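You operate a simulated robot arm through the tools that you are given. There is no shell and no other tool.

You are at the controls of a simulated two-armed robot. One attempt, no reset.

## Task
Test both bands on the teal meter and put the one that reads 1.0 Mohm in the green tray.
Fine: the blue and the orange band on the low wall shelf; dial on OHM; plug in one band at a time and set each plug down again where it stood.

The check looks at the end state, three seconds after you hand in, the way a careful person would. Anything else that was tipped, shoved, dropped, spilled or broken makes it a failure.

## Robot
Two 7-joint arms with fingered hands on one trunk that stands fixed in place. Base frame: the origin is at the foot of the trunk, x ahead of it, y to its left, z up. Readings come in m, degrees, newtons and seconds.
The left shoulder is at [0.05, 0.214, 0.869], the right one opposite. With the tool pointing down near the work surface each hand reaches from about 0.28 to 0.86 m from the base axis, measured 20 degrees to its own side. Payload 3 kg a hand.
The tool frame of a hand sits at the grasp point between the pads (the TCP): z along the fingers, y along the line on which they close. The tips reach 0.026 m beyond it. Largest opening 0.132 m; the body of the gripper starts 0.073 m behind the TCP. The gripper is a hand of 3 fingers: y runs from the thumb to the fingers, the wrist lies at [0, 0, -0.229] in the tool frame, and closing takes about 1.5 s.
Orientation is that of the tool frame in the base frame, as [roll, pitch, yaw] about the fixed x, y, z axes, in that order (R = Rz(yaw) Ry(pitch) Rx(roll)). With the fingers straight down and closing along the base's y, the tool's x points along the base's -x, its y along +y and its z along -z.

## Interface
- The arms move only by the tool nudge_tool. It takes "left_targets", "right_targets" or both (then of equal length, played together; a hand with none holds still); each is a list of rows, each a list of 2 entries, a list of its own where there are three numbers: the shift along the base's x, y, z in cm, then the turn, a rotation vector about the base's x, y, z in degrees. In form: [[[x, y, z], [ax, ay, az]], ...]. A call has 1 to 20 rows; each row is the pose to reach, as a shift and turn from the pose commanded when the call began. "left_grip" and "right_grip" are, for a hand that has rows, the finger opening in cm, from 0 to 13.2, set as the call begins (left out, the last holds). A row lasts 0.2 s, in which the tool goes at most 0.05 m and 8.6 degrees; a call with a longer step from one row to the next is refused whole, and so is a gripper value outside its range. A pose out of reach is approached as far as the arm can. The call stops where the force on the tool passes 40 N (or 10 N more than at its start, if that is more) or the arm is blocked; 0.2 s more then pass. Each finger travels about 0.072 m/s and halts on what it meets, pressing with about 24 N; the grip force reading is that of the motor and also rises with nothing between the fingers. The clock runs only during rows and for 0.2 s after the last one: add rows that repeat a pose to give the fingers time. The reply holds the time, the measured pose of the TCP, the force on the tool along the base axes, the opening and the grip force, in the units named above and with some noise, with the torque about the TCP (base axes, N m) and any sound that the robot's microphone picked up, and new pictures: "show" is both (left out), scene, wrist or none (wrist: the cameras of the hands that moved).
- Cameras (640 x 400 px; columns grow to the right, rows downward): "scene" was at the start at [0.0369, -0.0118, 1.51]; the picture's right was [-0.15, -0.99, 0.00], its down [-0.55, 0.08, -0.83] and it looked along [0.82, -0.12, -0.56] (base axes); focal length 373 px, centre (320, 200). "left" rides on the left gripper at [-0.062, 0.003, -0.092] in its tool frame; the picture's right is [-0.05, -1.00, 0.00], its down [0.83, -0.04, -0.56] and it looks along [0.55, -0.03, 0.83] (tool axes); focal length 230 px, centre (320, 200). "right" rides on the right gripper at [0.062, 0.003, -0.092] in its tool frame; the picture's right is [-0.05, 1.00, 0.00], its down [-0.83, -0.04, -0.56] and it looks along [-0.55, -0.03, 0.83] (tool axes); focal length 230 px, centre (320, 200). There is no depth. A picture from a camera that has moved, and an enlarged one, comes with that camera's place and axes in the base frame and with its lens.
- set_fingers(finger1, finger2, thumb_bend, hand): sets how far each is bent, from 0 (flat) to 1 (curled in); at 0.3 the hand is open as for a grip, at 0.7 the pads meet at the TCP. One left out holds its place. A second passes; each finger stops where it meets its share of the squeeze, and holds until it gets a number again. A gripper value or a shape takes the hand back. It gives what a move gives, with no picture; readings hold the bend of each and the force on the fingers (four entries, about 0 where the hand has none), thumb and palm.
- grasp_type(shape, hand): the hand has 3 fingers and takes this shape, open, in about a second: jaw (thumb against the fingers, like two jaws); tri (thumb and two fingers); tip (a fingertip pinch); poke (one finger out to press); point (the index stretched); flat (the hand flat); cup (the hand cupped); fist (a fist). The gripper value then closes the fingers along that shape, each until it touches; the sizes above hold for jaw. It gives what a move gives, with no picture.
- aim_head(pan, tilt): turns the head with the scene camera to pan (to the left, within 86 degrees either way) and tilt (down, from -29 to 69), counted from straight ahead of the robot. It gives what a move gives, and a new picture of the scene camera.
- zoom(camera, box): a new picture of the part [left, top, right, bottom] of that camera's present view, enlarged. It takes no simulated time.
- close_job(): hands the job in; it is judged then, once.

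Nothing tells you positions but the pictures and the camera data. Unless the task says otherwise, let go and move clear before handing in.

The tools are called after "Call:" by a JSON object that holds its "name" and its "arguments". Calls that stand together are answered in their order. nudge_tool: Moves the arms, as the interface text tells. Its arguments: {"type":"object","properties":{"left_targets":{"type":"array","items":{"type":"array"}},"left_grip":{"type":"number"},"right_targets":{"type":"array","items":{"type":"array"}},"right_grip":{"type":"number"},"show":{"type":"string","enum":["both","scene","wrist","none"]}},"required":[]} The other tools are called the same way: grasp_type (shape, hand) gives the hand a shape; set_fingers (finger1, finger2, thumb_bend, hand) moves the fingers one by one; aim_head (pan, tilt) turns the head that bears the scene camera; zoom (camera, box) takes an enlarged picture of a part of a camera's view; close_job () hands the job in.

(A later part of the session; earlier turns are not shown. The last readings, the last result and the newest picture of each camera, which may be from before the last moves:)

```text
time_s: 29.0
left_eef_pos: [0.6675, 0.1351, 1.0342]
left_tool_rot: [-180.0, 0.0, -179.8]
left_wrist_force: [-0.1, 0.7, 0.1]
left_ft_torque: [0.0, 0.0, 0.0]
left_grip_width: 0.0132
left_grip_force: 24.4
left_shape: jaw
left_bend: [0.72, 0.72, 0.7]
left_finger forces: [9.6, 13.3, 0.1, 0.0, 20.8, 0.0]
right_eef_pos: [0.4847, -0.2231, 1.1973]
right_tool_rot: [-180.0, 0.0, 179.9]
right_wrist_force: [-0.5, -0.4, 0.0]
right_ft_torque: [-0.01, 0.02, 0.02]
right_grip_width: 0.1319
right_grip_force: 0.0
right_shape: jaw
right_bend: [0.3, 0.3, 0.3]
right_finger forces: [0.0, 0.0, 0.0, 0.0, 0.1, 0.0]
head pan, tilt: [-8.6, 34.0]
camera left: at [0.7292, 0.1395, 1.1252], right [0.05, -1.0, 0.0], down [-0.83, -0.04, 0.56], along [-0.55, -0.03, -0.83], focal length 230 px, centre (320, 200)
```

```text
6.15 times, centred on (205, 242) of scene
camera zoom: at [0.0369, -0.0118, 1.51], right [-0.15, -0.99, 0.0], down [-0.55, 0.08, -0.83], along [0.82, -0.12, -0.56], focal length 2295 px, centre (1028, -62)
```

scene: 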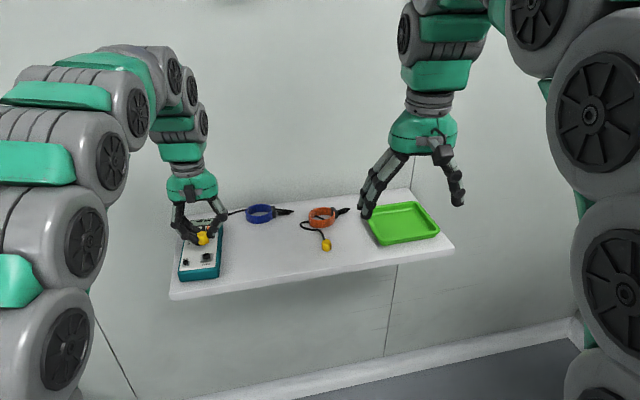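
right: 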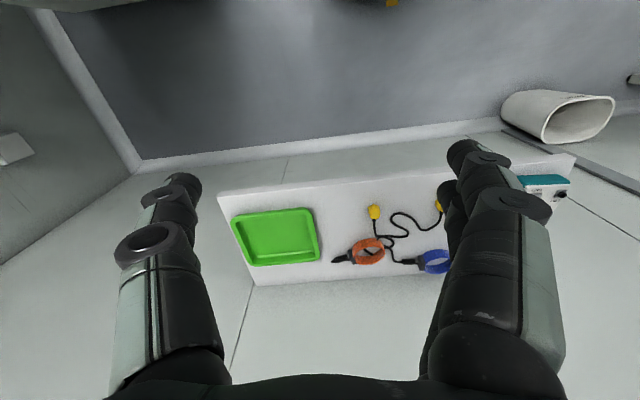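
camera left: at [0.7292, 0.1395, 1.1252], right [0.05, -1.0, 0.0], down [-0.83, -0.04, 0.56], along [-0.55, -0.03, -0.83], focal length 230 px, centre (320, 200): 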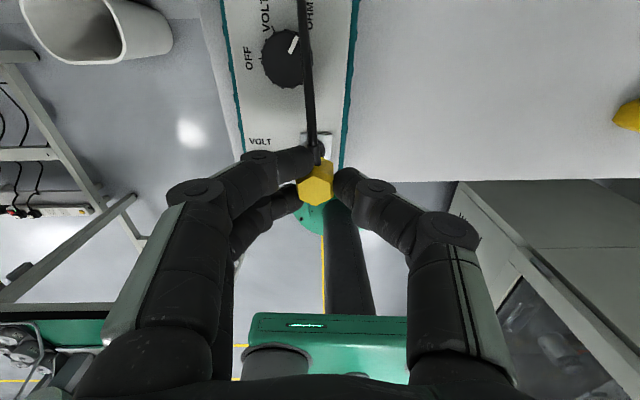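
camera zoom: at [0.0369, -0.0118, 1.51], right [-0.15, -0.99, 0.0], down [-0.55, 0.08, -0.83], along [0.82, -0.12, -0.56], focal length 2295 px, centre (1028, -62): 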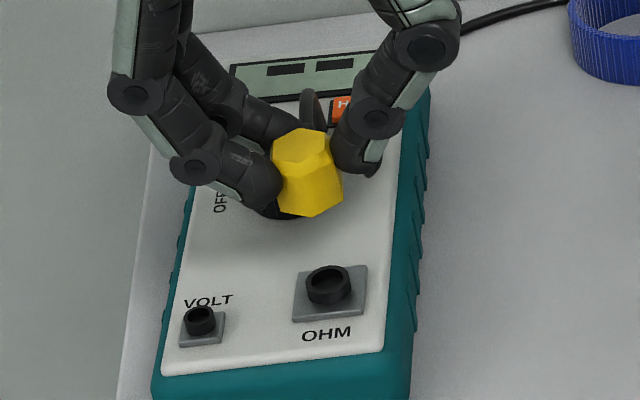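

The left plug is the blue band's (its lead now pulls from the blue band), and the blue band has not moved. I'll zoom tighter to check the plug's tilt and alignment over the socket.

Call:
{"name": "zoom", "arguments": {"camera": "scene", "box": [190, 222, 222, 268]}}

Call:
{"name": "zoom", "arguments": {"camera": "left", "box": [290, 110, 350, 220]}}

Call:
{"name": "zoom", "arguments": {"camera": "right", "box": [400, 100, 640, 300]}}

```text
8.70 times, centred on (206, 245) of scene
camera zoom: at [0.0369, -0.0118, 1.51], right [-0.15, -0.99, 0.0], down [-0.55, 0.08, -0.83], along [0.82, -0.12, -0.56], focal length 3242 px, centre (1311, -191)
```

zoom: 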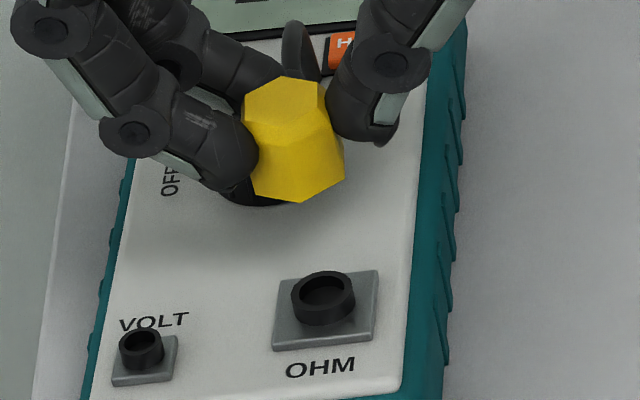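

```text
3.64 times, centred on (320, 165) of left
camera zoom: at [0.7292, 0.1395, 1.1252], right [0.05, -1.0, 0.0], down [-0.83, -0.04, 0.56], along [-0.55, -0.03, -0.83], focal length 837 px, centre (320, 327)
```

zoom: 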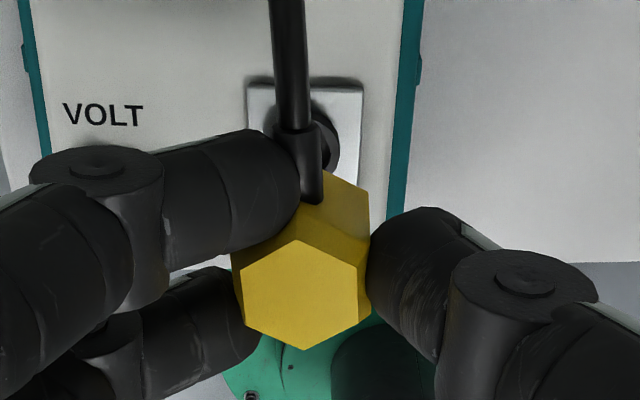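

```text
2.00 times, centred on (520, 200) of right
camera zoom: at [0.4231, -0.2192, 1.2894], right [0.05, 1.0, 0.0], down [0.83, -0.04, 0.56], along [0.55, -0.03, -0.83], focal length 460 px, centre (-80, 200)
```

zoom: 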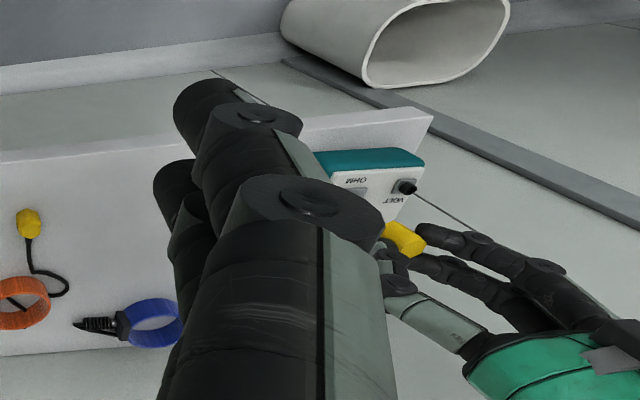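

Alignment is within about 2 mm. I'll shift 2 mm in +y and lower 3 cm to just above the socket, then re-check.

Call:
{"name": "nudge_tool", "arguments": {"left_targets": [[[0, 0.2, -1], [0, 0, 0]], [[0, 0.2, -2], [0, 0, 0]], [[0, 0.2, -2.8], [0, 0, 0]], [[0, 0.2, -2.8], [0, 0, 0]]], "show": "none"}}

Call:
{"name": "zoom", "arguments": {"camera": "scene", "box": [190, 222, 222, 268]}}

Call:
{"name": "zoom", "arguments": {"camera": "left", "box": [290, 110, 350, 220]}}

```text
time_s: 30.0
left_eef_pos: [0.6683, 0.1389, 1.0072]
left_tool_rot: [180.0, 0.0, -179.9]
left_wrist_force: [-0.9, 0.0, 0.1]
left_ft_torque: [0.0, 0.0, 0.02]
left_grip_width: 0.0127
left_grip_force: 24.2
left_shape: jaw
left_bend: [0.72, 0.72, 0.7]
left_finger forces: [9.7, 13.4, 0.1, 0.0, 20.7, 0.0]
right_eef_pos: [0.4843, -0.2238, 1.1988]
right_tool_rot: [-179.9, 0.0, -180.0]
right_wrist_force: [0.0, -0.5, 0.3]
right_ft_torque: [0.0, 0.0, 0.02]
right_grip_width: 0.1317
right_grip_force: 0.0
right_shape: jaw
right_bend: [0.3, 0.3, 0.3]
right_finger forces: [0.1, 0.0, 0.0, 0.0, 0.0, 0.0]
head pan, tilt: [-8.6, 34.0]
```

```text
8.70 times, centred on (206, 245) of scene
camera zoom: at [0.0369, -0.0118, 1.51], right [-0.15, -0.99, 0.0], down [-0.55, 0.08, -0.83], along [0.82, -0.12, -0.56], focal length 3242 px, centre (1311, -191)
```

zoom: 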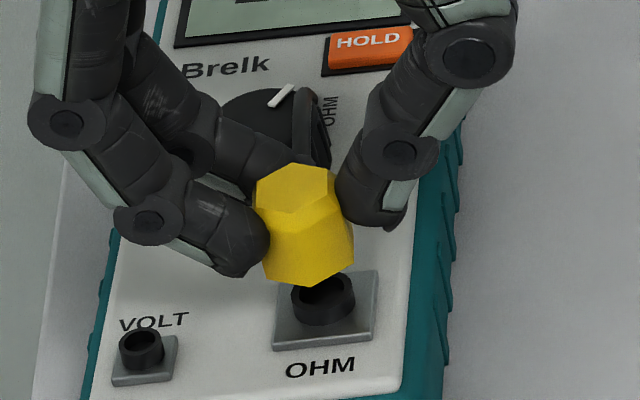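

```text
3.64 times, centred on (320, 165) of left
camera zoom: at [0.7298, 0.1417, 1.098], right [0.05, -1.0, 0.0], down [-0.83, -0.04, 0.56], along [-0.55, -0.03, -0.83], focal length 837 px, centre (320, 327)
```

zoom: 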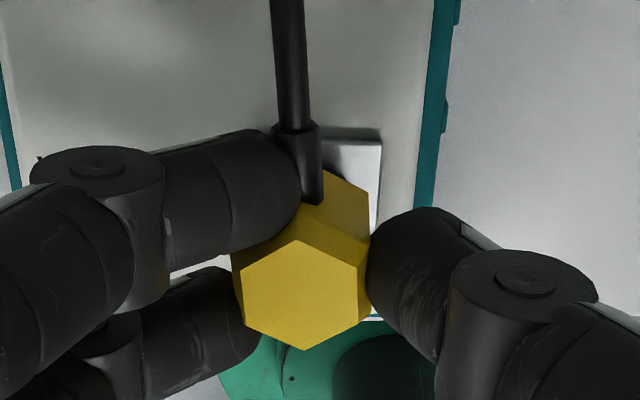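

Call:
{"name": "nudge_tool", "arguments": {"left_targets": [[[-0.1, -0.18, 0], [0, 0, 0]], [[-0.1, -0.18, -0.4], [0, 0, 0]], [[-0.1, -0.18, -0.4], [0, 0, 0]]], "show": "none"}}

Call:
{"name": "zoom", "arguments": {"camera": "scene", "box": [196, 232, 220, 262]}}

Call:
{"name": "zoom", "arguments": {"camera": "left", "box": [290, 110, 350, 220]}}

```text
time_s: 30.8
left_eef_pos: [0.6681, 0.1359, 1.0035]
left_tool_rot: [180.0, 0.0, -179.9]
left_wrist_force: [0.0, -1.1, 0.2]
left_ft_torque: [0.0, 0.0, -0.01]
left_grip_width: 0.0127
left_grip_force: 24.1
left_shape: jaw
left_bend: [0.72, 0.72, 0.7]
left_finger forces: [9.8, 13.5, 0.0, 0.0, 20.8, 0.0]
right_eef_pos: [0.4848, -0.2232, 1.1971]
right_tool_rot: [-180.0, 0.1, -180.0]
right_wrist_force: [0.1, -0.2, 0.7]
right_ft_torque: [0.05, 0.01, -0.03]
right_grip_width: 0.1318
right_grip_force: 0.0
right_shape: jaw
right_bend: [0.3, 0.3, 0.3]
right_finger forces: [0.0, 0.0, 0.1, 0.1, 0.0, 0.0]
head pan, tilt: [-8.6, 34.0]
```

```text
13.33 times, centred on (208, 247) of scene
camera zoom: at [0.0369, -0.0118, 1.51], right [-0.15, -0.99, 0.0], down [-0.55, 0.08, -0.83], along [0.82, -0.12, -0.56], focal length 4972 px, centre (1813, -427)
```

zoom: 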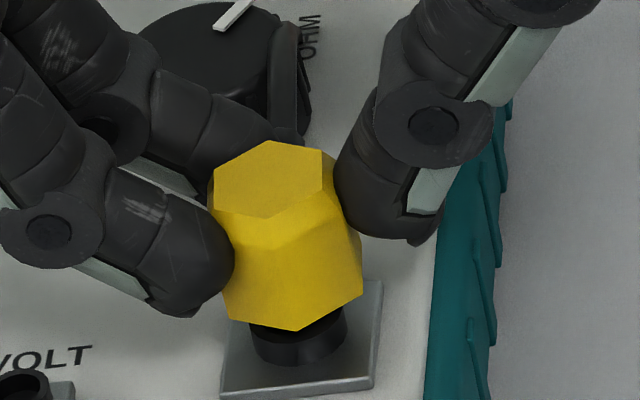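

```text
3.64 times, centred on (320, 165) of left
camera zoom: at [0.7284, 0.1396, 1.0938], right [0.05, -1.0, 0.0], down [-0.83, -0.04, 0.56], along [-0.55, -0.03, -0.83], focal length 837 px, centre (320, 327)
```

zoom: 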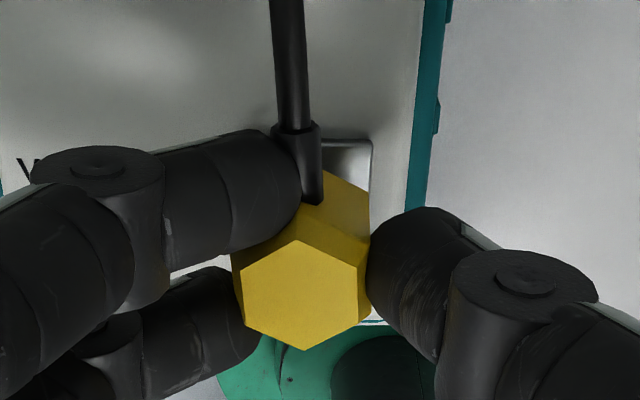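

The plug is directly over the ring. I'll lower in small steps, watching the force.

Call:
{"name": "nudge_tool", "arguments": {"left_targets": [[[0, 0, -0.2], [0, 0, 0]], [[0, 0, -0.4], [0, 0, 0]], [[0, 0, -0.4], [0, 0, 0]]], "show": "none"}}

Call:
{"name": "zoom", "arguments": {"camera": "scene", "box": [196, 232, 220, 262]}}

```text
time_s: 31.6
left_eef_pos: [0.6682, 0.1357, 0.9984]
left_tool_rot: [-180.0, 0.0, 180.0]
left_wrist_force: [0.1, -0.2, -1.0]
left_ft_torque: [0.02, -0.02, -0.03]
left_grip_width: 0.0131
left_grip_force: 24.0
left_shape: jaw
left_bend: [0.72, 0.72, 0.7]
left_finger forces: [9.9, 13.5, 0.1, 0.1, 20.8, 0.0]
right_eef_pos: [0.4847, -0.2237, 1.1971]
right_tool_rot: [-180.0, -0.1, -180.0]
right_wrist_force: [0.2, 0.1, 1.2]
right_ft_torque: [0.01, 0.01, -0.02]
right_grip_width: 0.1322
right_grip_force: 0.1
right_shape: jaw
right_bend: [0.3, 0.3, 0.3]
right_finger forces: [0.0, 0.1, 0.0, 0.0, 0.0, 0.0]
head pan, tilt: [-8.6, 34.0]
```

```text
13.33 times, centred on (208, 247) of scene
camera zoom: at [0.0369, -0.0118, 1.51], right [-0.15, -0.99, 0.0], down [-0.55, 0.08, -0.83], along [0.82, -0.12, -0.56], focal length 4972 px, centre (1813, -427)
```

zoom: 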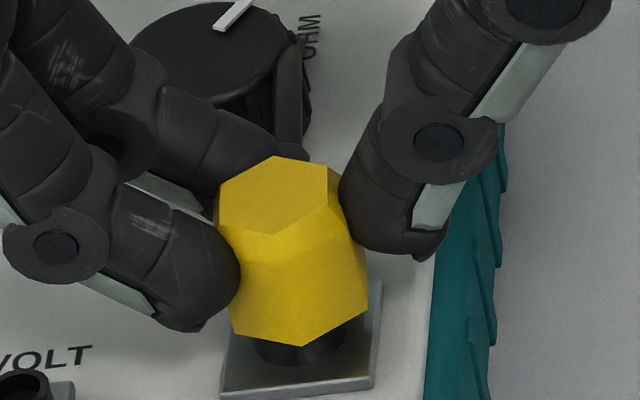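

Call:
{"name": "nudge_tool", "arguments": {"left_targets": [[[0, 0, -0.2], [0, 0, 0]], [[0, 0, -0.4], [0, 0, 0]], [[0, 0, -0.4], [0, 0, 0]]], "show": "none"}}

Call:
{"name": "zoom", "arguments": {"camera": "scene", "box": [196, 232, 220, 262]}}

Call:
{"name": "zoom", "arguments": {"camera": "scene", "box": [170, 205, 240, 290]}}

```text
time_s: 32.4
left_eef_pos: [0.6675, 0.1361, 0.994]
left_tool_rot: [-180.0, 0.0, -179.9]
left_wrist_force: [0.0, 0.4, -1.6]
left_ft_torque: [0.01, 0.0, 0.01]
left_grip_width: 0.0129
left_grip_force: 24.1
left_shape: jaw
left_bend: [0.72, 0.72, 0.7]
left_finger forces: [9.9, 13.5, 0.0, 0.0, 20.7, 0.0]
right_eef_pos: [0.4849, -0.2235, 1.1977]
right_tool_rot: [180.0, 0.0, 180.0]
right_wrist_force: [0.8, -0.2, 1.3]
right_ft_torque: [0.02, 0.0, 0.02]
right_grip_width: 0.1318
right_grip_force: 0.0
right_shape: jaw
right_bend: [0.3, 0.3, 0.3]
right_finger forces: [0.1, 0.0, 0.0, 0.1, 0.0, 0.0]
head pan, tilt: [-8.6, 34.0]
```

```text
13.33 times, centred on (208, 247) of scene
camera zoom: at [0.0369, -0.0118, 1.51], right [-0.15, -0.99, 0.0], down [-0.55, 0.08, -0.83], along [0.82, -0.12, -0.56], focal length 4972 px, centre (1813, -427)
```

zoom: 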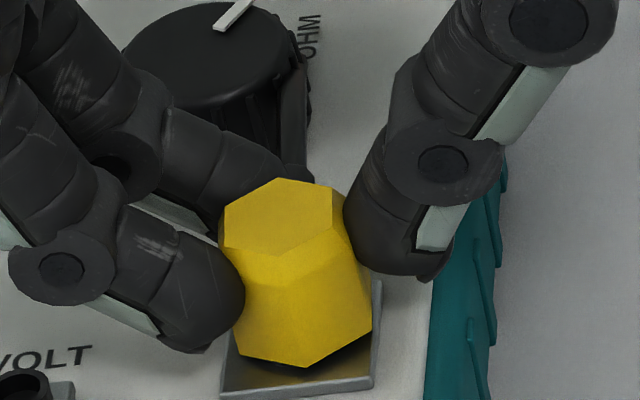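

```text
4.71 times, centred on (205, 248) of scene
camera zoom: at [0.0369, -0.0118, 1.51], right [-0.15, -0.99, 0.0], down [-0.55, 0.08, -0.83], along [0.82, -0.12, -0.56], focal length 1755 px, centre (861, -24)
```

zoom: 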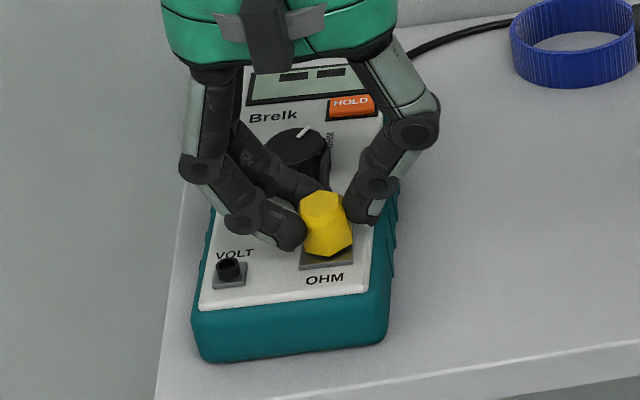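

The plug seems to be sliding over the ring freely. A few more millimetres.

Call:
{"name": "nudge_tool", "arguments": {"left_targets": [[[0, 0, -0.2], [0, 0, 0]], [[0, 0, -0.4], [0, 0, 0]], [[0, 0, -0.4], [0, 0, 0]], [[0, 0, -0.4], [0, 0, 0]]], "show": "none"}}

Call:
{"name": "zoom", "arguments": {"camera": "scene", "box": [196, 232, 220, 262]}}

Call:
{"name": "zoom", "arguments": {"camera": "scene", "box": [170, 205, 240, 290]}}

```text
time_s: 33.4
left_eef_pos: [0.6697, 0.135, 0.9909]
left_tool_rot: [180.0, 0.1, -179.9]
left_wrist_force: [1.3, -1.5, 13.2]
left_ft_torque: [0.02, 0.06, 0.0]
left_grip_width: 0.0134
left_grip_force: 23.2
left_shape: jaw
left_bend: [0.72, 0.72, 0.71]
left_finger forces: [11.3, 15.3, 0.0, 0.1, 24.8, 0.1]
right_eef_pos: [0.4841, -0.2225, 1.1985]
right_tool_rot: [-180.0, 0.0, 180.0]
right_wrist_force: [-0.6, -0.1, -0.4]
right_ft_torque: [-0.01, 0.0, -0.01]
right_grip_width: 0.132
right_grip_force: 0.1
right_shape: jaw
right_bend: [0.3, 0.3, 0.3]
right_finger forces: [0.0, 0.0, 0.0, 0.0, 0.0, 0.0]
head pan, tilt: [-8.6, 34.0]
```

```text
13.33 times, centred on (208, 247) of scene
camera zoom: at [0.0367, -0.0119, 1.51], right [-0.15, -0.99, 0.0], down [-0.55, 0.08, -0.83], along [0.82, -0.12, -0.56], focal length 4972 px, centre (1813, -427)
```

zoom: 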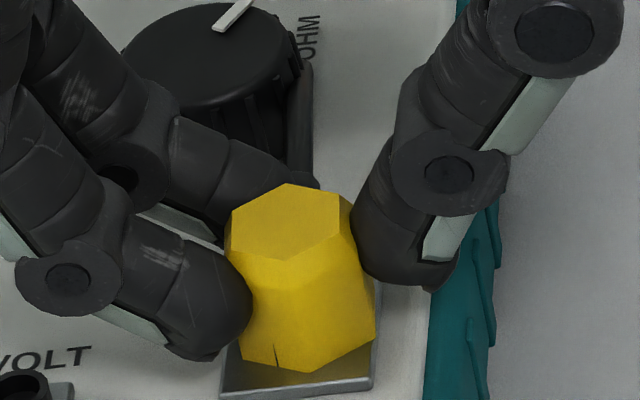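

```text
4.71 times, centred on (205, 248) of scene
camera zoom: at [0.0367, -0.0119, 1.51], right [-0.15, -0.99, 0.0], down [-0.55, 0.08, -0.83], along [0.82, -0.12, -0.56], focal length 1755 px, centre (861, -24)
```

zoom: 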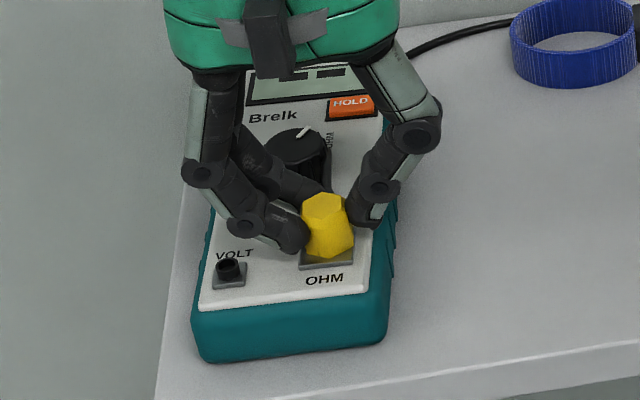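

I felt contact (13 N) with the plug seated off-centre: the ring peeks out at the plug's front-left. I'll lift 8 mm, shift about 3 mm toward me and 1 mm to the left, and retry.

Call:
{"name": "nudge_tool", "arguments": {"left_targets": [[[0, 0, 0.4], [0, 0, 0]], [[-0.1, 0, 0.8], [0, 0, 0]], [[-0.3, 0.1, 0.8], [0, 0, 0]], [[-0.3, 0.1, 0.8], [0, 0, 0]]], "show": "none"}}

Call:
{"name": "zoom", "arguments": {"camera": "scene", "box": [196, 232, 220, 262]}}

Call:
{"name": "zoom", "arguments": {"camera": "left", "box": [290, 110, 350, 220]}}

```text
time_s: 34.4
left_eef_pos: [0.6641, 0.1355, 0.9982]
left_tool_rot: [-180.0, 0.0, -179.9]
left_wrist_force: [0.2, 0.5, -0.1]
left_ft_torque: [-0.04, 0.0, 0.04]
left_grip_width: 0.0135
left_grip_force: 24.0
left_shape: jaw
left_bend: [0.72, 0.72, 0.7]
left_finger forces: [10.5, 14.4, 0.0, 0.0, 21.8, 0.1]
right_eef_pos: [0.4847, -0.2246, 1.1978]
right_tool_rot: [-180.0, 0.0, -179.9]
right_wrist_force: [-0.1, 0.4, 0.9]
right_ft_torque: [0.03, -0.04, -0.03]
right_grip_width: 0.132
right_grip_force: 0.0
right_shape: jaw
right_bend: [0.3, 0.3, 0.3]
right_finger forces: [0.1, 0.0, 0.0, 0.1, 0.0, 0.1]
head pan, tilt: [-8.6, 34.0]
```

```text
13.33 times, centred on (208, 247) of scene
camera zoom: at [0.0369, -0.0118, 1.51], right [-0.15, -0.99, 0.0], down [-0.55, 0.08, -0.83], along [0.82, -0.12, -0.56], focal length 4972 px, centre (1813, -427)
```

zoom: 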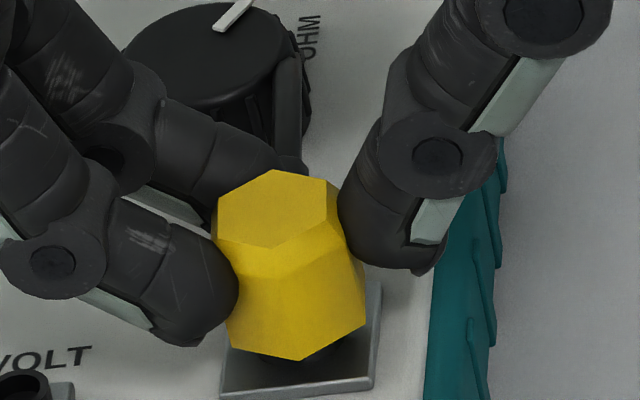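

```text
3.64 times, centred on (320, 165) of left
camera zoom: at [0.7262, 0.1396, 1.0895], right [0.05, -1.0, 0.0], down [-0.83, -0.04, 0.56], along [-0.55, -0.03, -0.83], focal length 837 px, centre (320, 327)
```

zoom: 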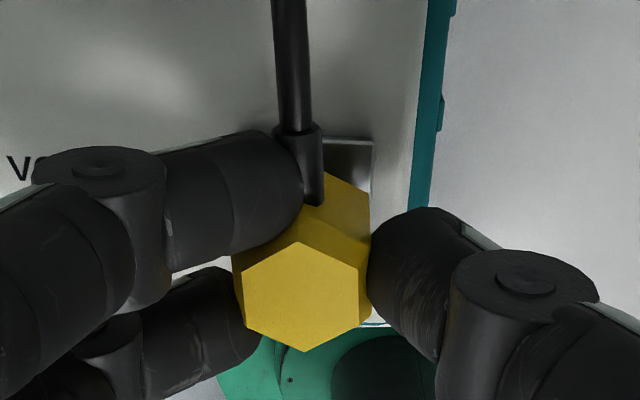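

By the hexagon-vertex construction, the plug's bottom centre now projects right on the ring centre (within 1 mm). Lowering again.

Call:
{"name": "nudge_tool", "arguments": {"left_targets": [[[0, 0, -0.2], [0, 0, 0]], [[0, 0, -0.4], [0, 0, 0]], [[0, 0, -0.6], [0, 0, 0]], [[0, 0, -0.8], [0, 0, 0]], [[0, 0, -0.8], [0, 0, 0]]], "show": "none"}}

Call:
{"name": "zoom", "arguments": {"camera": "scene", "box": [196, 232, 220, 262]}}

Call:
{"name": "zoom", "arguments": {"camera": "scene", "box": [170, 205, 240, 290]}}

```text
time_s: 35.6
left_eef_pos: [0.6665, 0.1365, 0.9911]
left_tool_rot: [180.0, 0.3, -179.8]
left_wrist_force: [-2.3, -1.4, 10.9]
left_ft_torque: [0.03, 0.07, 0.04]
left_grip_width: 0.0132
left_grip_force: 24.3
left_shape: jaw
left_bend: [0.72, 0.72, 0.71]
left_finger forces: [10.0, 15.7, 0.0, 0.0, 23.8, 0.0]
right_eef_pos: [0.4846, -0.2234, 1.198]
right_tool_rot: [-179.9, 0.0, 179.9]
right_wrist_force: [-0.6, 0.3, -0.6]
right_ft_torque: [0.04, -0.03, 0.03]
right_grip_width: 0.1317
right_grip_force: 0.0
right_shape: jaw
right_bend: [0.3, 0.3, 0.3]
right_finger forces: [0.0, 0.0, 0.0, 0.1, 0.0, 0.0]
head pan, tilt: [-8.6, 34.0]
```

```text
13.33 times, centred on (208, 247) of scene
camera zoom: at [0.0367, -0.0119, 1.51], right [-0.15, -0.99, 0.0], down [-0.55, 0.08, -0.83], along [0.82, -0.12, -0.56], focal length 4972 px, centre (1813, -427)
```

zoom: 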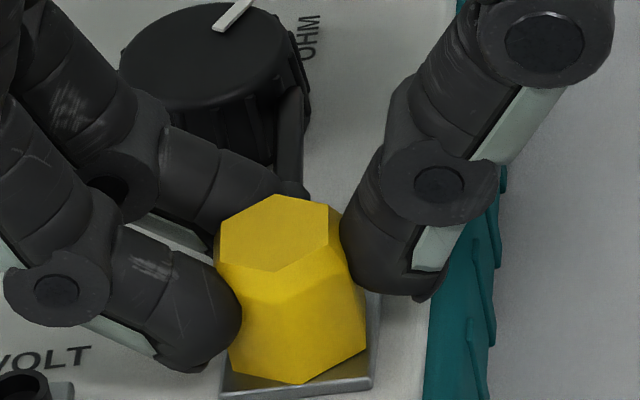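

```text
4.71 times, centred on (205, 248) of scene
camera zoom: at [0.0367, -0.0119, 1.51], right [-0.15, -0.99, 0.0], down [-0.55, 0.08, -0.83], along [0.82, -0.12, -0.56], focal length 1755 px, centre (861, -24)
```

zoom: 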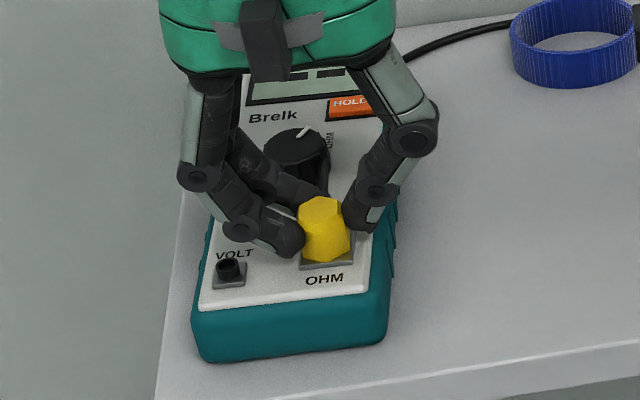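

Call:
{"name": "zoom", "arguments": {"camera": "scene", "box": [192, 210, 228, 235]}}

Call:
{"name": "zoom", "arguments": {"camera": "left", "box": [250, 0, 390, 220]}}

```text
16.00 times, centred on (210, 222) of scene
camera zoom: at [0.0367, -0.0119, 1.51], right [-0.15, -0.99, 0.0], down [-0.55, 0.08, -0.83], along [0.82, -0.12, -0.56], focal length 5966 px, centre (2080, -160)
```

zoom: 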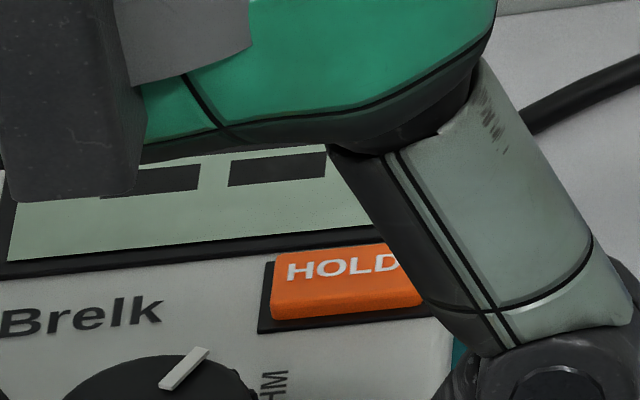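

```text
1.82 times, centred on (320, 110) of left
camera zoom: at [0.7275, 0.1404, 1.0826], right [0.05, -1.0, 0.0], down [-0.83, -0.04, 0.55], along [-0.55, -0.03, -0.83], focal length 418 px, centre (320, 364)
```

zoom: 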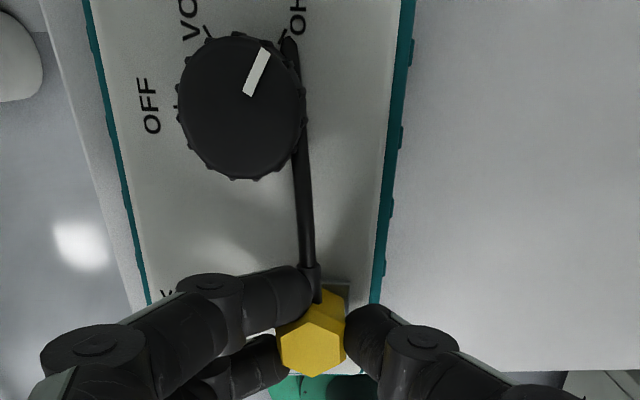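

The display still shows dashes and the pointer looks ~10° short of the OHM tick. First I'll check seating by pressing slightly further.

Call:
{"name": "nudge_tool", "arguments": {"left_targets": [[[0, 0, -0.15], [0, 0, 0]], [[0, 0, -0.3], [0, 0, 0]], [[0, 0, -0.3], [0, 0, 0]]], "show": "none"}}

Call:
{"name": "zoom", "arguments": {"camera": "scene", "box": [196, 232, 220, 262]}}

Call:
{"name": "zoom", "arguments": {"camera": "scene", "box": [170, 205, 240, 290]}}

```text
time_s: 36.4
left_eef_pos: [0.6678, 0.137, 0.9892]
left_tool_rot: [180.0, 0.1, -179.9]
left_wrist_force: [5.4, 0.4, 36.1]
left_ft_torque: [0.08, -0.04, -0.01]
left_grip_width: 0.0155
left_grip_force: 24.4
left_shape: jaw
left_bend: [0.73, 0.73, 0.72]
left_finger forces: [17.3, 19.3, 0.1, 0.0, 29.2, 0.1]
right_eef_pos: [0.4844, -0.2246, 1.1977]
right_tool_rot: [180.0, 0.0, 180.0]
right_wrist_force: [-0.4, 0.7, 0.2]
right_ft_torque: [0.03, 0.02, 0.02]
right_grip_width: 0.1318
right_grip_force: 0.0
right_shape: jaw
right_bend: [0.3, 0.3, 0.3]
right_finger forces: [0.0, 0.0, 0.0, 0.1, 0.0, 0.0]
head pan, tilt: [-8.6, 34.0]
```

```text
13.33 times, centred on (208, 247) of scene
camera zoom: at [0.0365, -0.0119, 1.51], right [-0.15, -0.99, 0.0], down [-0.55, 0.08, -0.83], along [0.82, -0.12, -0.56], focal length 4972 px, centre (1813, -427)
```

zoom: 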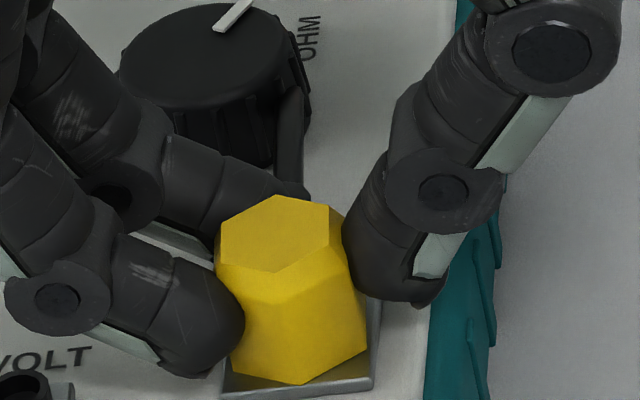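

```text
4.71 times, centred on (205, 248) of scene
camera zoom: at [0.0365, -0.0119, 1.51], right [-0.15, -0.99, 0.0], down [-0.55, 0.08, -0.83], along [0.82, -0.12, -0.56], focal length 1755 px, centre (861, -24)
```

zoom: 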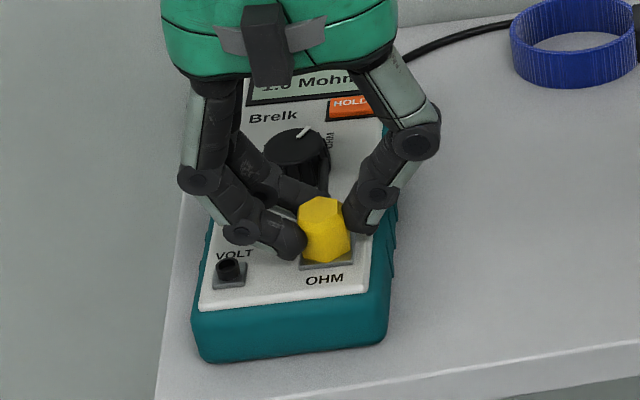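

The display has come alive with a Mohm reading. Zooming to read it exactly.

Call:
{"name": "zoom", "arguments": {"camera": "scene", "box": [192, 210, 228, 235]}}

Call:
{"name": "zoom", "arguments": {"camera": "scene", "box": [192, 216, 214, 228]}}

Call:
{"name": "nudge_tool", "arguments": {"left_targets": [[[0, 0, 0.25], [0, 0, 0]], [[0, 0, 0.25], [0, 0, 0]], [[0, 0, 0.25], [0, 0, 0]]], "show": "none"}}

Call:
{"name": "zoom", "arguments": {"camera": "scene", "box": [192, 210, 228, 235]}}

```text
16.00 times, centred on (210, 222) of scene
camera zoom: at [0.0365, -0.0119, 1.51], right [-0.15, -0.99, 0.0], down [-0.55, 0.08, -0.83], along [0.82, -0.12, -0.56], focal length 5966 px, centre (2080, -160)
```

zoom: 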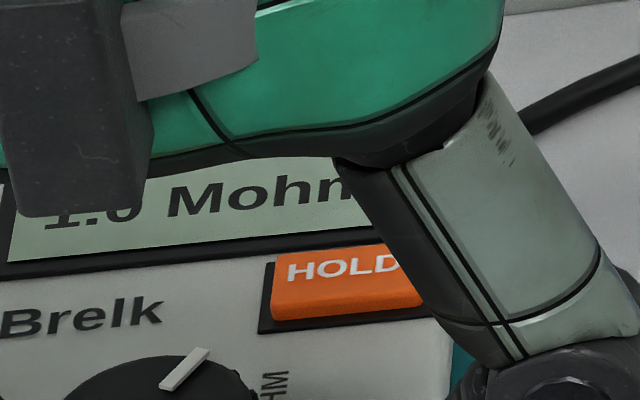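

```text
16.00 times, centred on (203, 222) of scene
camera zoom: at [0.0365, -0.0119, 1.51], right [-0.15, -0.99, 0.0], down [-0.55, 0.08, -0.83], along [0.82, -0.12, -0.56], focal length 5966 px, centre (2192, -152)
```

zoom: 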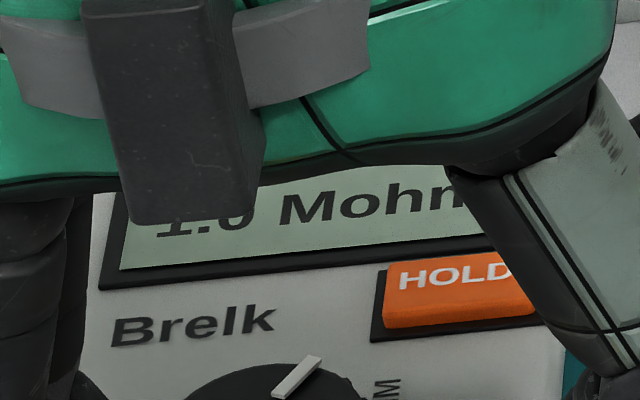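

```text
time_s: 37.2
left_eef_pos: [0.6658, 0.1367, 0.9903]
left_tool_rot: [179.9, 0.0, -179.9]
left_wrist_force: [7.6, -3.6, 15.1]
left_ft_torque: [-0.01, -0.1, 0.01]
left_grip_width: 0.015
left_grip_force: 24.0
left_shape: jaw
left_bend: [0.73, 0.73, 0.71]
left_finger forces: [16.9, 15.9, 0.0, 0.0, 27.8, 0.0]
right_eef_pos: [0.4845, -0.2234, 1.1972]
right_tool_rot: [179.9, -0.1, 179.9]
right_wrist_force: [-0.2, -0.4, -0.5]
right_ft_torque: [0.02, -0.05, 0.0]
right_grip_width: 0.1319
right_grip_force: 0.0
right_shape: jaw
right_bend: [0.3, 0.3, 0.3]
right_finger forces: [0.0, 0.0, 0.1, 0.1, 0.1, 0.0]
head pan, tilt: [-8.6, 34.0]
```

```text
16.00 times, centred on (210, 222) of scene
camera zoom: at [0.0368, -0.0119, 1.51], right [-0.15, -0.99, 0.0], down [-0.55, 0.08, -0.83], along [0.82, -0.12, -0.56], focal length 5966 px, centre (2080, -160)
```

zoom: 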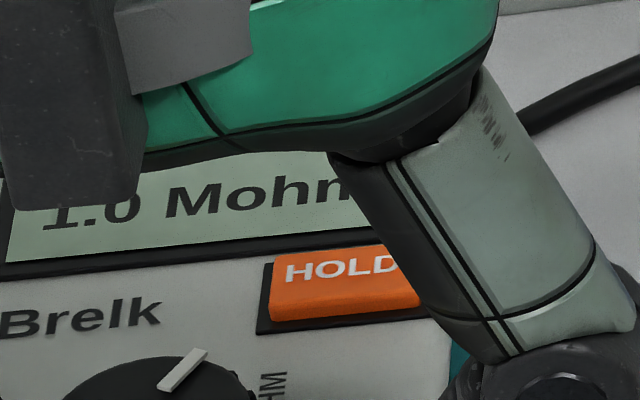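

It reads "1.? Mohm" — the top of the second digit is hidden by the wrist camera. The plug is seated, so I'll let go and rise a few centimetres to read it in full.

Call:
{"name": "nudge_tool", "arguments": {"left_targets": [[[0, 0, 0], [0, 0, 0]], [[0, 0, 0], [0, 0, 0]], [[0, 0, 0], [0, 0, 0]]], "left_grip": 3.8, "show": "none"}}

Call:
{"name": "nudge_tool", "arguments": {"left_targets": [[[0, 0, 1], [0, 0, 0]], [[0, 0, 2.5], [0, 0, 0]], [[0, 0, 4], [0, 0, 0]], [[0, 0, 5.5], [0, 0, 0]], [[0, 0, 5.5], [0, 0, 0]]], "show": "wrist"}}

Call:
{"name": "zoom", "arguments": {"camera": "scene", "box": [190, 210, 230, 265]}}

Call:
{"name": "zoom", "arguments": {"camera": "scene", "box": [190, 212, 226, 232]}}

Call:
{"name": "zoom", "arguments": {"camera": "left", "box": [220, 80, 420, 240]}}

```text
time_s: 38.0
left_eef_pos: [0.6655, 0.1373, 0.9899]
left_tool_rot: [180.0, -0.2, -179.9]
left_wrist_force: [-0.5, -0.8, 0.4]
left_ft_torque: [0.01, -0.02, -0.02]
left_grip_width: 0.0376
left_grip_force: 0.1
left_shape: jaw
left_bend: [0.74, 0.74, 0.7]
left_finger forces: [0.1, 0.1, 0.0, 0.0, 0.1, 0.0]
right_eef_pos: [0.4846, -0.2223, 1.1981]
right_tool_rot: [179.9, 0.0, -180.0]
right_wrist_force: [-0.3, 0.8, -0.6]
right_ft_torque: [0.03, 0.0, 0.0]
right_grip_width: 0.1319
right_grip_force: 0.0
right_shape: jaw
right_bend: [0.3, 0.3, 0.3]
right_finger forces: [0.0, 0.0, 0.0, 0.0, 0.1, 0.0]
head pan, tilt: [-8.6, 34.0]
```

```text
time_s: 39.2
left_eef_pos: [0.6636, 0.1352, 1.0447]
left_tool_rot: [180.0, -0.1, -179.9]
left_wrist_force: [0.1, -0.1, -0.6]
left_ft_torque: [-0.02, 0.0, 0.0]
left_grip_width: 0.0377
left_grip_force: 0.1
left_shape: jaw
left_bend: [0.74, 0.74, 0.7]
left_finger forces: [0.0, 0.0, 0.0, 0.0, 0.0, 0.1]
right_eef_pos: [0.4848, -0.2238, 1.1972]
right_tool_rot: [180.0, 0.0, 180.0]
right_wrist_force: [0.8, -1.3, -0.4]
right_ft_torque: [0.01, 0.01, 0.01]
right_grip_width: 0.1318
right_grip_force: 0.0
right_shape: jaw
right_bend: [0.3, 0.3, 0.3]
right_finger forces: [0.0, 0.0, 0.0, 0.0, 0.0, 0.0]
head pan, tilt: [-8.6, 34.0]
camera left: at [0.7251, 0.1394, 1.1357], right [0.05, -1.0, 0.0], down [-0.83, -0.04, 0.56], along [-0.56, -0.03, -0.83], focal length 230 px, centre (320, 200)
```

left: 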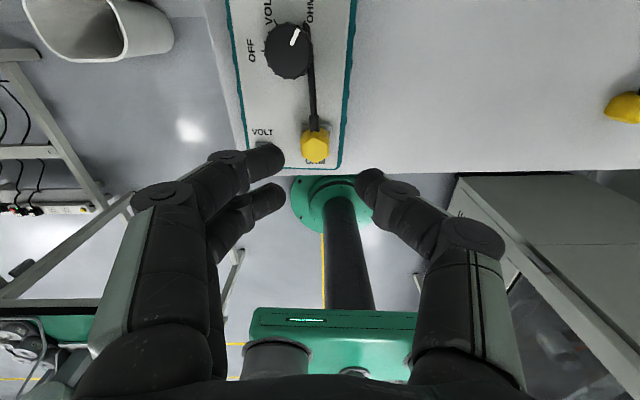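

```text
7.27 times, centred on (210, 238) of scene
camera zoom: at [0.0369, -0.0118, 1.51], right [-0.15, -0.99, 0.0], down [-0.55, 0.08, -0.83], along [0.82, -0.12, -0.56], focal length 2712 px, centre (1120, -73)
```

zoom: 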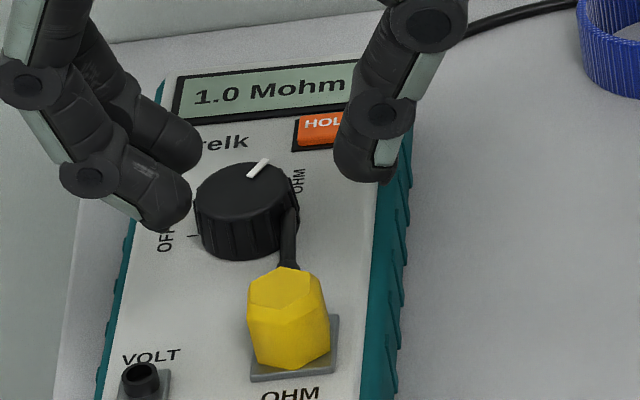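

```text
16.00 times, centred on (208, 222) of scene
camera zoom: at [0.0369, -0.0118, 1.51], right [-0.15, -0.99, 0.0], down [-0.55, 0.08, -0.83], along [0.82, -0.12, -0.56], focal length 5966 px, centre (2112, -152)
```

zoom: 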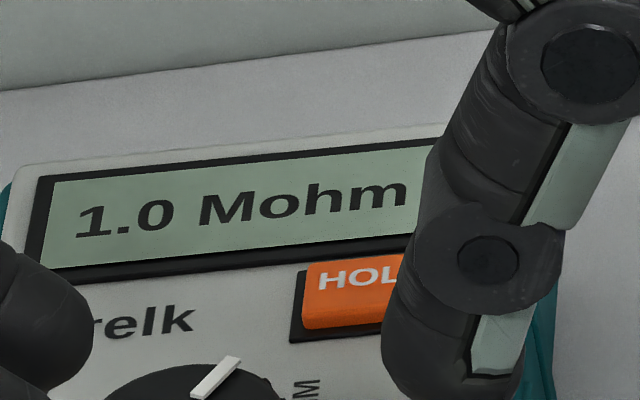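

```text
2.50 times, centred on (320, 160) of left
camera zoom: at [0.7251, 0.1394, 1.1357], right [0.05, -1.0, 0.0], down [-0.83, -0.04, 0.56], along [-0.56, -0.03, -0.83], focal length 575 px, centre (320, 300)
```

zoom: 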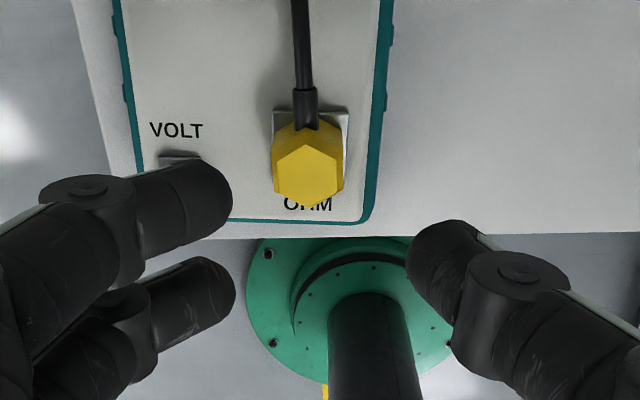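

Blue's plug reads exactly 1.0 Mohm. Now I'll regrasp it (same spot) to return it to its original place, then test the orange one.

Call:
{"name": "nudge_tool", "arguments": {"left_targets": [[[0, 0.15, -1.5], [0, 0, 0]], [[0, 0.15, -3], [0, 0, 0]], [[0, 0.15, -4.5], [0, 0, 0]], [[0, 0.15, -5.3], [0, 0, 0]], [[0, 0.15, -5.3], [0, 0, 0]]], "show": "none"}}

Call:
{"name": "zoom", "arguments": {"camera": "left", "box": [220, 80, 420, 240]}}

Call:
{"name": "zoom", "arguments": {"camera": "scene", "box": [196, 232, 220, 262]}}

```text
time_s: 40.4
left_eef_pos: [0.664, 0.1372, 0.9922]
left_tool_rot: [-180.0, 0.0, -179.9]
left_wrist_force: [0.3, 0.4, -0.9]
left_ft_torque: [0.02, 0.0, -0.01]
left_grip_width: 0.0378
left_grip_force: 0.1
left_shape: jaw
left_bend: [0.74, 0.74, 0.7]
left_finger forces: [0.0, 0.1, 0.0, 0.0, 0.0, 0.0]
right_eef_pos: [0.4849, -0.2227, 1.1974]
right_tool_rot: [180.0, 0.0, 180.0]
right_wrist_force: [-1.1, -0.5, -0.6]
right_ft_torque: [0.0, 0.03, 0.06]
right_grip_width: 0.1319
right_grip_force: 0.0
right_shape: jaw
right_bend: [0.3, 0.3, 0.3]
right_finger forces: [0.0, 0.0, 0.0, 0.0, 0.1, 0.0]
head pan, tilt: [-8.6, 34.0]
```

```text
2.50 times, centred on (320, 160) of left
camera zoom: at [0.7256, 0.1413, 1.0824], right [0.05, -1.0, 0.0], down [-0.83, -0.04, 0.56], along [-0.55, -0.03, -0.83], focal length 575 px, centre (320, 300)
```

zoom: 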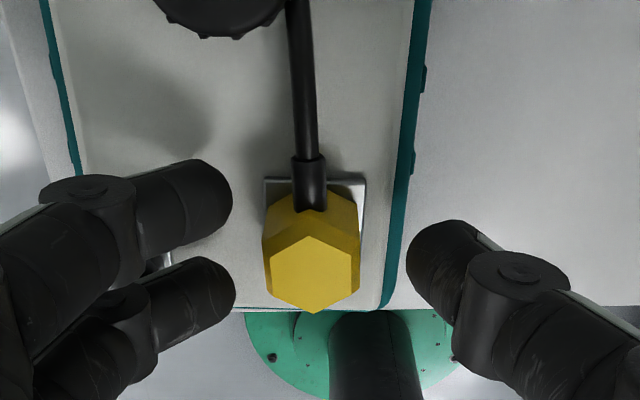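

```text
13.33 times, centred on (208, 247) of scene
camera zoom: at [0.0369, -0.0118, 1.51], right [-0.15, -0.99, 0.0], down [-0.55, 0.08, -0.83], along [0.82, -0.12, -0.56], focal length 4972 px, centre (1813, -427)
```

zoom: 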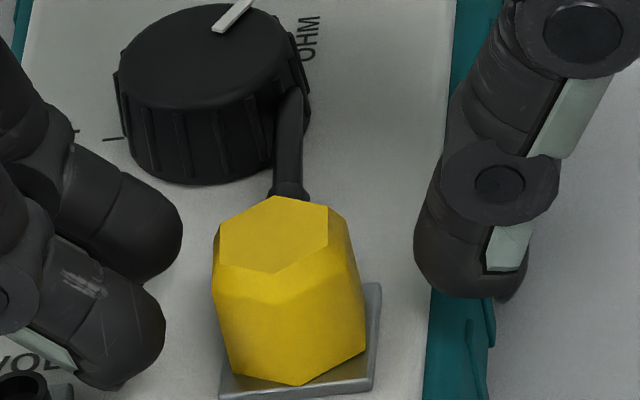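

Call:
{"name": "nudge_tool", "arguments": {"left_targets": [[[0, 0.17, 0], [0, 0, 0]], [[0, 0.17, 0], [0, 0, 0]], [[0, 0.17, 0], [0, 0, 0]], [[0, 0.17, 0], [0, 0, 0]], [[0, 0.17, 0], [0, 0, 0]]], "left_grip": 0.6, "show": "none"}}

Call:
{"name": "nudge_tool", "arguments": {"left_targets": [[[0, 0, 0.2], [0, 0, 0]], [[0, 0, 0.4], [0, 0, 0]], [[0, 0, 0.6], [0, 0, 0]], [[0, 0, 0.6], [0, 0, 0]]], "show": "none"}}

Call:
{"name": "zoom", "arguments": {"camera": "scene", "box": [170, 205, 240, 290]}}

```text
time_s: 41.6
left_eef_pos: [0.6645, 0.1385, 0.9915]
left_tool_rot: [180.0, 0.0, -179.9]
left_wrist_force: [0.5, -0.7, -2.2]
left_ft_torque: [-0.03, -0.02, -0.09]
left_grip_width: 0.0132
left_grip_force: 24.3
left_shape: jaw
left_bend: [0.72, 0.72, 0.7]
left_finger forces: [9.5, 11.9, 0.0, 0.0, 21.1, 0.0]
right_eef_pos: [0.4837, -0.2232, 1.198]
right_tool_rot: [-180.0, 0.0, -180.0]
right_wrist_force: [0.4, 0.7, -0.1]
right_ft_torque: [0.02, -0.01, 0.0]
right_grip_width: 0.1316
right_grip_force: 0.0
right_shape: jaw
right_bend: [0.3, 0.3, 0.3]
right_finger forces: [0.0, 0.0, 0.1, 0.0, 0.1, 0.1]
head pan, tilt: [-8.6, 34.0]
```

```text
time_s: 42.6
left_eef_pos: [0.6656, 0.1393, 0.998]
left_tool_rot: [180.0, 0.0, -179.8]
left_wrist_force: [1.1, -0.4, -3.2]
left_ft_torque: [-0.01, 0.04, -0.06]
left_grip_width: 0.0132
left_grip_force: 24.0
left_shape: jaw
left_bend: [0.72, 0.72, 0.7]
left_finger forces: [10.0, 12.5, 0.0, 0.0, 21.1, 0.0]
right_eef_pos: [0.4855, -0.223, 1.1983]
right_tool_rot: [180.0, 0.0, -180.0]
right_wrist_force: [0.2, 0.2, 0.3]
right_ft_torque: [0.0, -0.03, -0.03]
right_grip_width: 0.1319
right_grip_force: 0.0
right_shape: jaw
right_bend: [0.3, 0.3, 0.3]
right_finger forces: [0.0, 0.1, 0.0, 0.1, 0.0, 0.0]
head pan, tilt: [-8.6, 34.0]
```

```text
4.71 times, centred on (205, 248) of scene
camera zoom: at [0.0369, -0.0118, 1.51], right [-0.15, -0.99, 0.0], down [-0.55, 0.08, -0.83], along [0.82, -0.12, -0.56], focal length 1755 px, centre (861, -24)
```

zoom: 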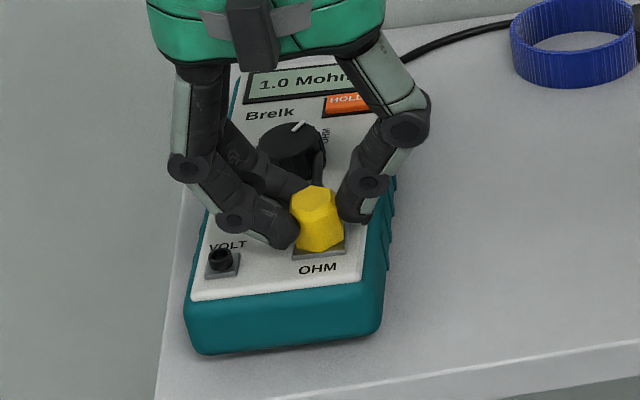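

The socket's retention is lifting the meter's front edge rather than releasing the plug. I'll set it back down, and then bring the right hand in to hold the meter down while the left pulls.

Call:
{"name": "nudge_tool", "arguments": {"left_targets": [[[0, 0, -0.3], [0, 0, 0]], [[0, 0, -0.6], [0, 0, 0]], [[0, 0, -0.6], [0, 0, 0]]], "show": "none"}}

Call:
{"name": "zoom", "arguments": {"camera": "scene", "box": [170, 205, 240, 290]}}

Call:
{"name": "grasp_type", "arguments": {"hand": "right", "shape": "poke"}}

Call:
{"name": "zoom", "arguments": {"camera": "right", "box": [0, 0, 640, 400]}}

Call:
{"name": "zoom", "arguments": {"camera": "scene", "box": [340, 90, 480, 240]}}

```text
time_s: 43.4
left_eef_pos: [0.6656, 0.1402, 0.9908]
left_tool_rot: [180.0, -0.1, -179.9]
left_wrist_force: [-2.5, -1.6, -1.6]
left_ft_torque: [-0.01, 0.03, 0.0]
left_grip_width: 0.0132
left_grip_force: 23.9
left_shape: jaw
left_bend: [0.72, 0.72, 0.7]
left_finger forces: [9.2, 13.2, 0.1, 0.0, 21.7, 0.1]
right_eef_pos: [0.4844, -0.2233, 1.1988]
right_tool_rot: [-180.0, 0.0, 179.9]
right_wrist_force: [0.2, -0.5, -0.7]
right_ft_torque: [0.02, 0.0, 0.02]
right_grip_width: 0.1319
right_grip_force: 0.1
right_shape: jaw
right_bend: [0.3, 0.3, 0.3]
right_finger forces: [0.0, 0.0, 0.0, 0.1, 0.0, 0.0]
head pan, tilt: [-8.6, 34.0]
```

```text
4.71 times, centred on (205, 248) of scene
camera zoom: at [0.0369, -0.0118, 1.51], right [-0.15, -0.99, 0.0], down [-0.55, 0.08, -0.83], along [0.82, -0.12, -0.56], focal length 1755 px, centre (861, -24)
```

zoom: 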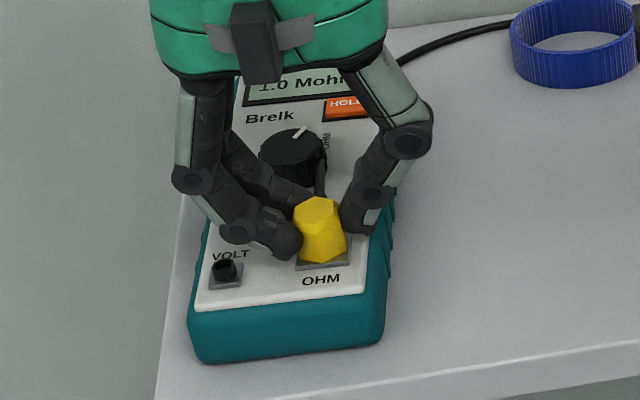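

```text
time_s: 44.3
left_eef_pos: [0.6657, 0.1403, 0.9915]
left_tool_rot: [180.0, 0.0, -179.9]
left_wrist_force: [-2.2, -1.2, -0.8]
left_ft_torque: [0.0, 0.04, -0.03]
left_grip_width: 0.0132
left_grip_force: 23.9
left_shape: jaw
left_bend: [0.72, 0.72, 0.7]
left_finger forces: [9.1, 13.1, 0.0, 0.1, 21.5, 0.1]
right_eef_pos: [0.484, -0.2223, 1.1984]
right_tool_rot: [180.0, 0.0, -180.0]
right_wrist_force: [0.6, 0.0, -0.5]
right_ft_torque: [0.02, -0.01, 0.02]
right_grip_width: 0.0
right_grip_force: 0.1
right_shape: poke
right_bend: [1.0, 1.0, 0.45]
right_finger forces: [0.1, 0.0, 0.0, 0.0, 0.1, 0.0]
head pan, tilt: [-8.6, 34.0]
```

```text
1.00 times, centred on (320, 200) of right (not enlarged: the box is as wide or as high as the picture)
camera zoom: at [0.4231, -0.2192, 1.2894], right [0.05, 1.0, 0.0], down [0.83, -0.04, 0.56], along [0.55, -0.03, -0.83], focal length 230 px, centre (320, 200)
```

zoom: 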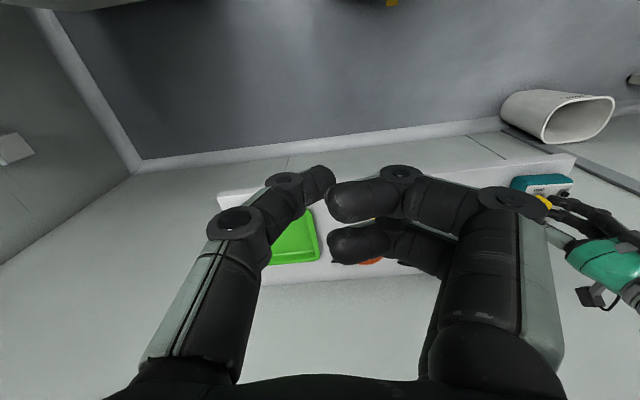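

```text
2.67 times, centred on (410, 165) of scene
camera zoom: at [0.0369, -0.0118, 1.51], right [-0.15, -0.99, 0.0], down [-0.55, 0.08, -0.83], along [0.82, -0.12, -0.56], focal length 994 px, centre (80, 293)
```

zoom: 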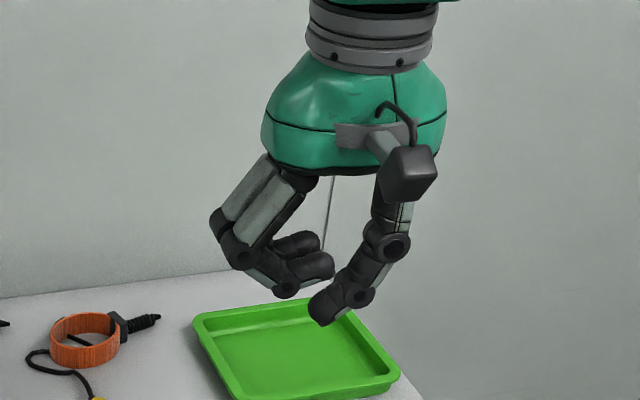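

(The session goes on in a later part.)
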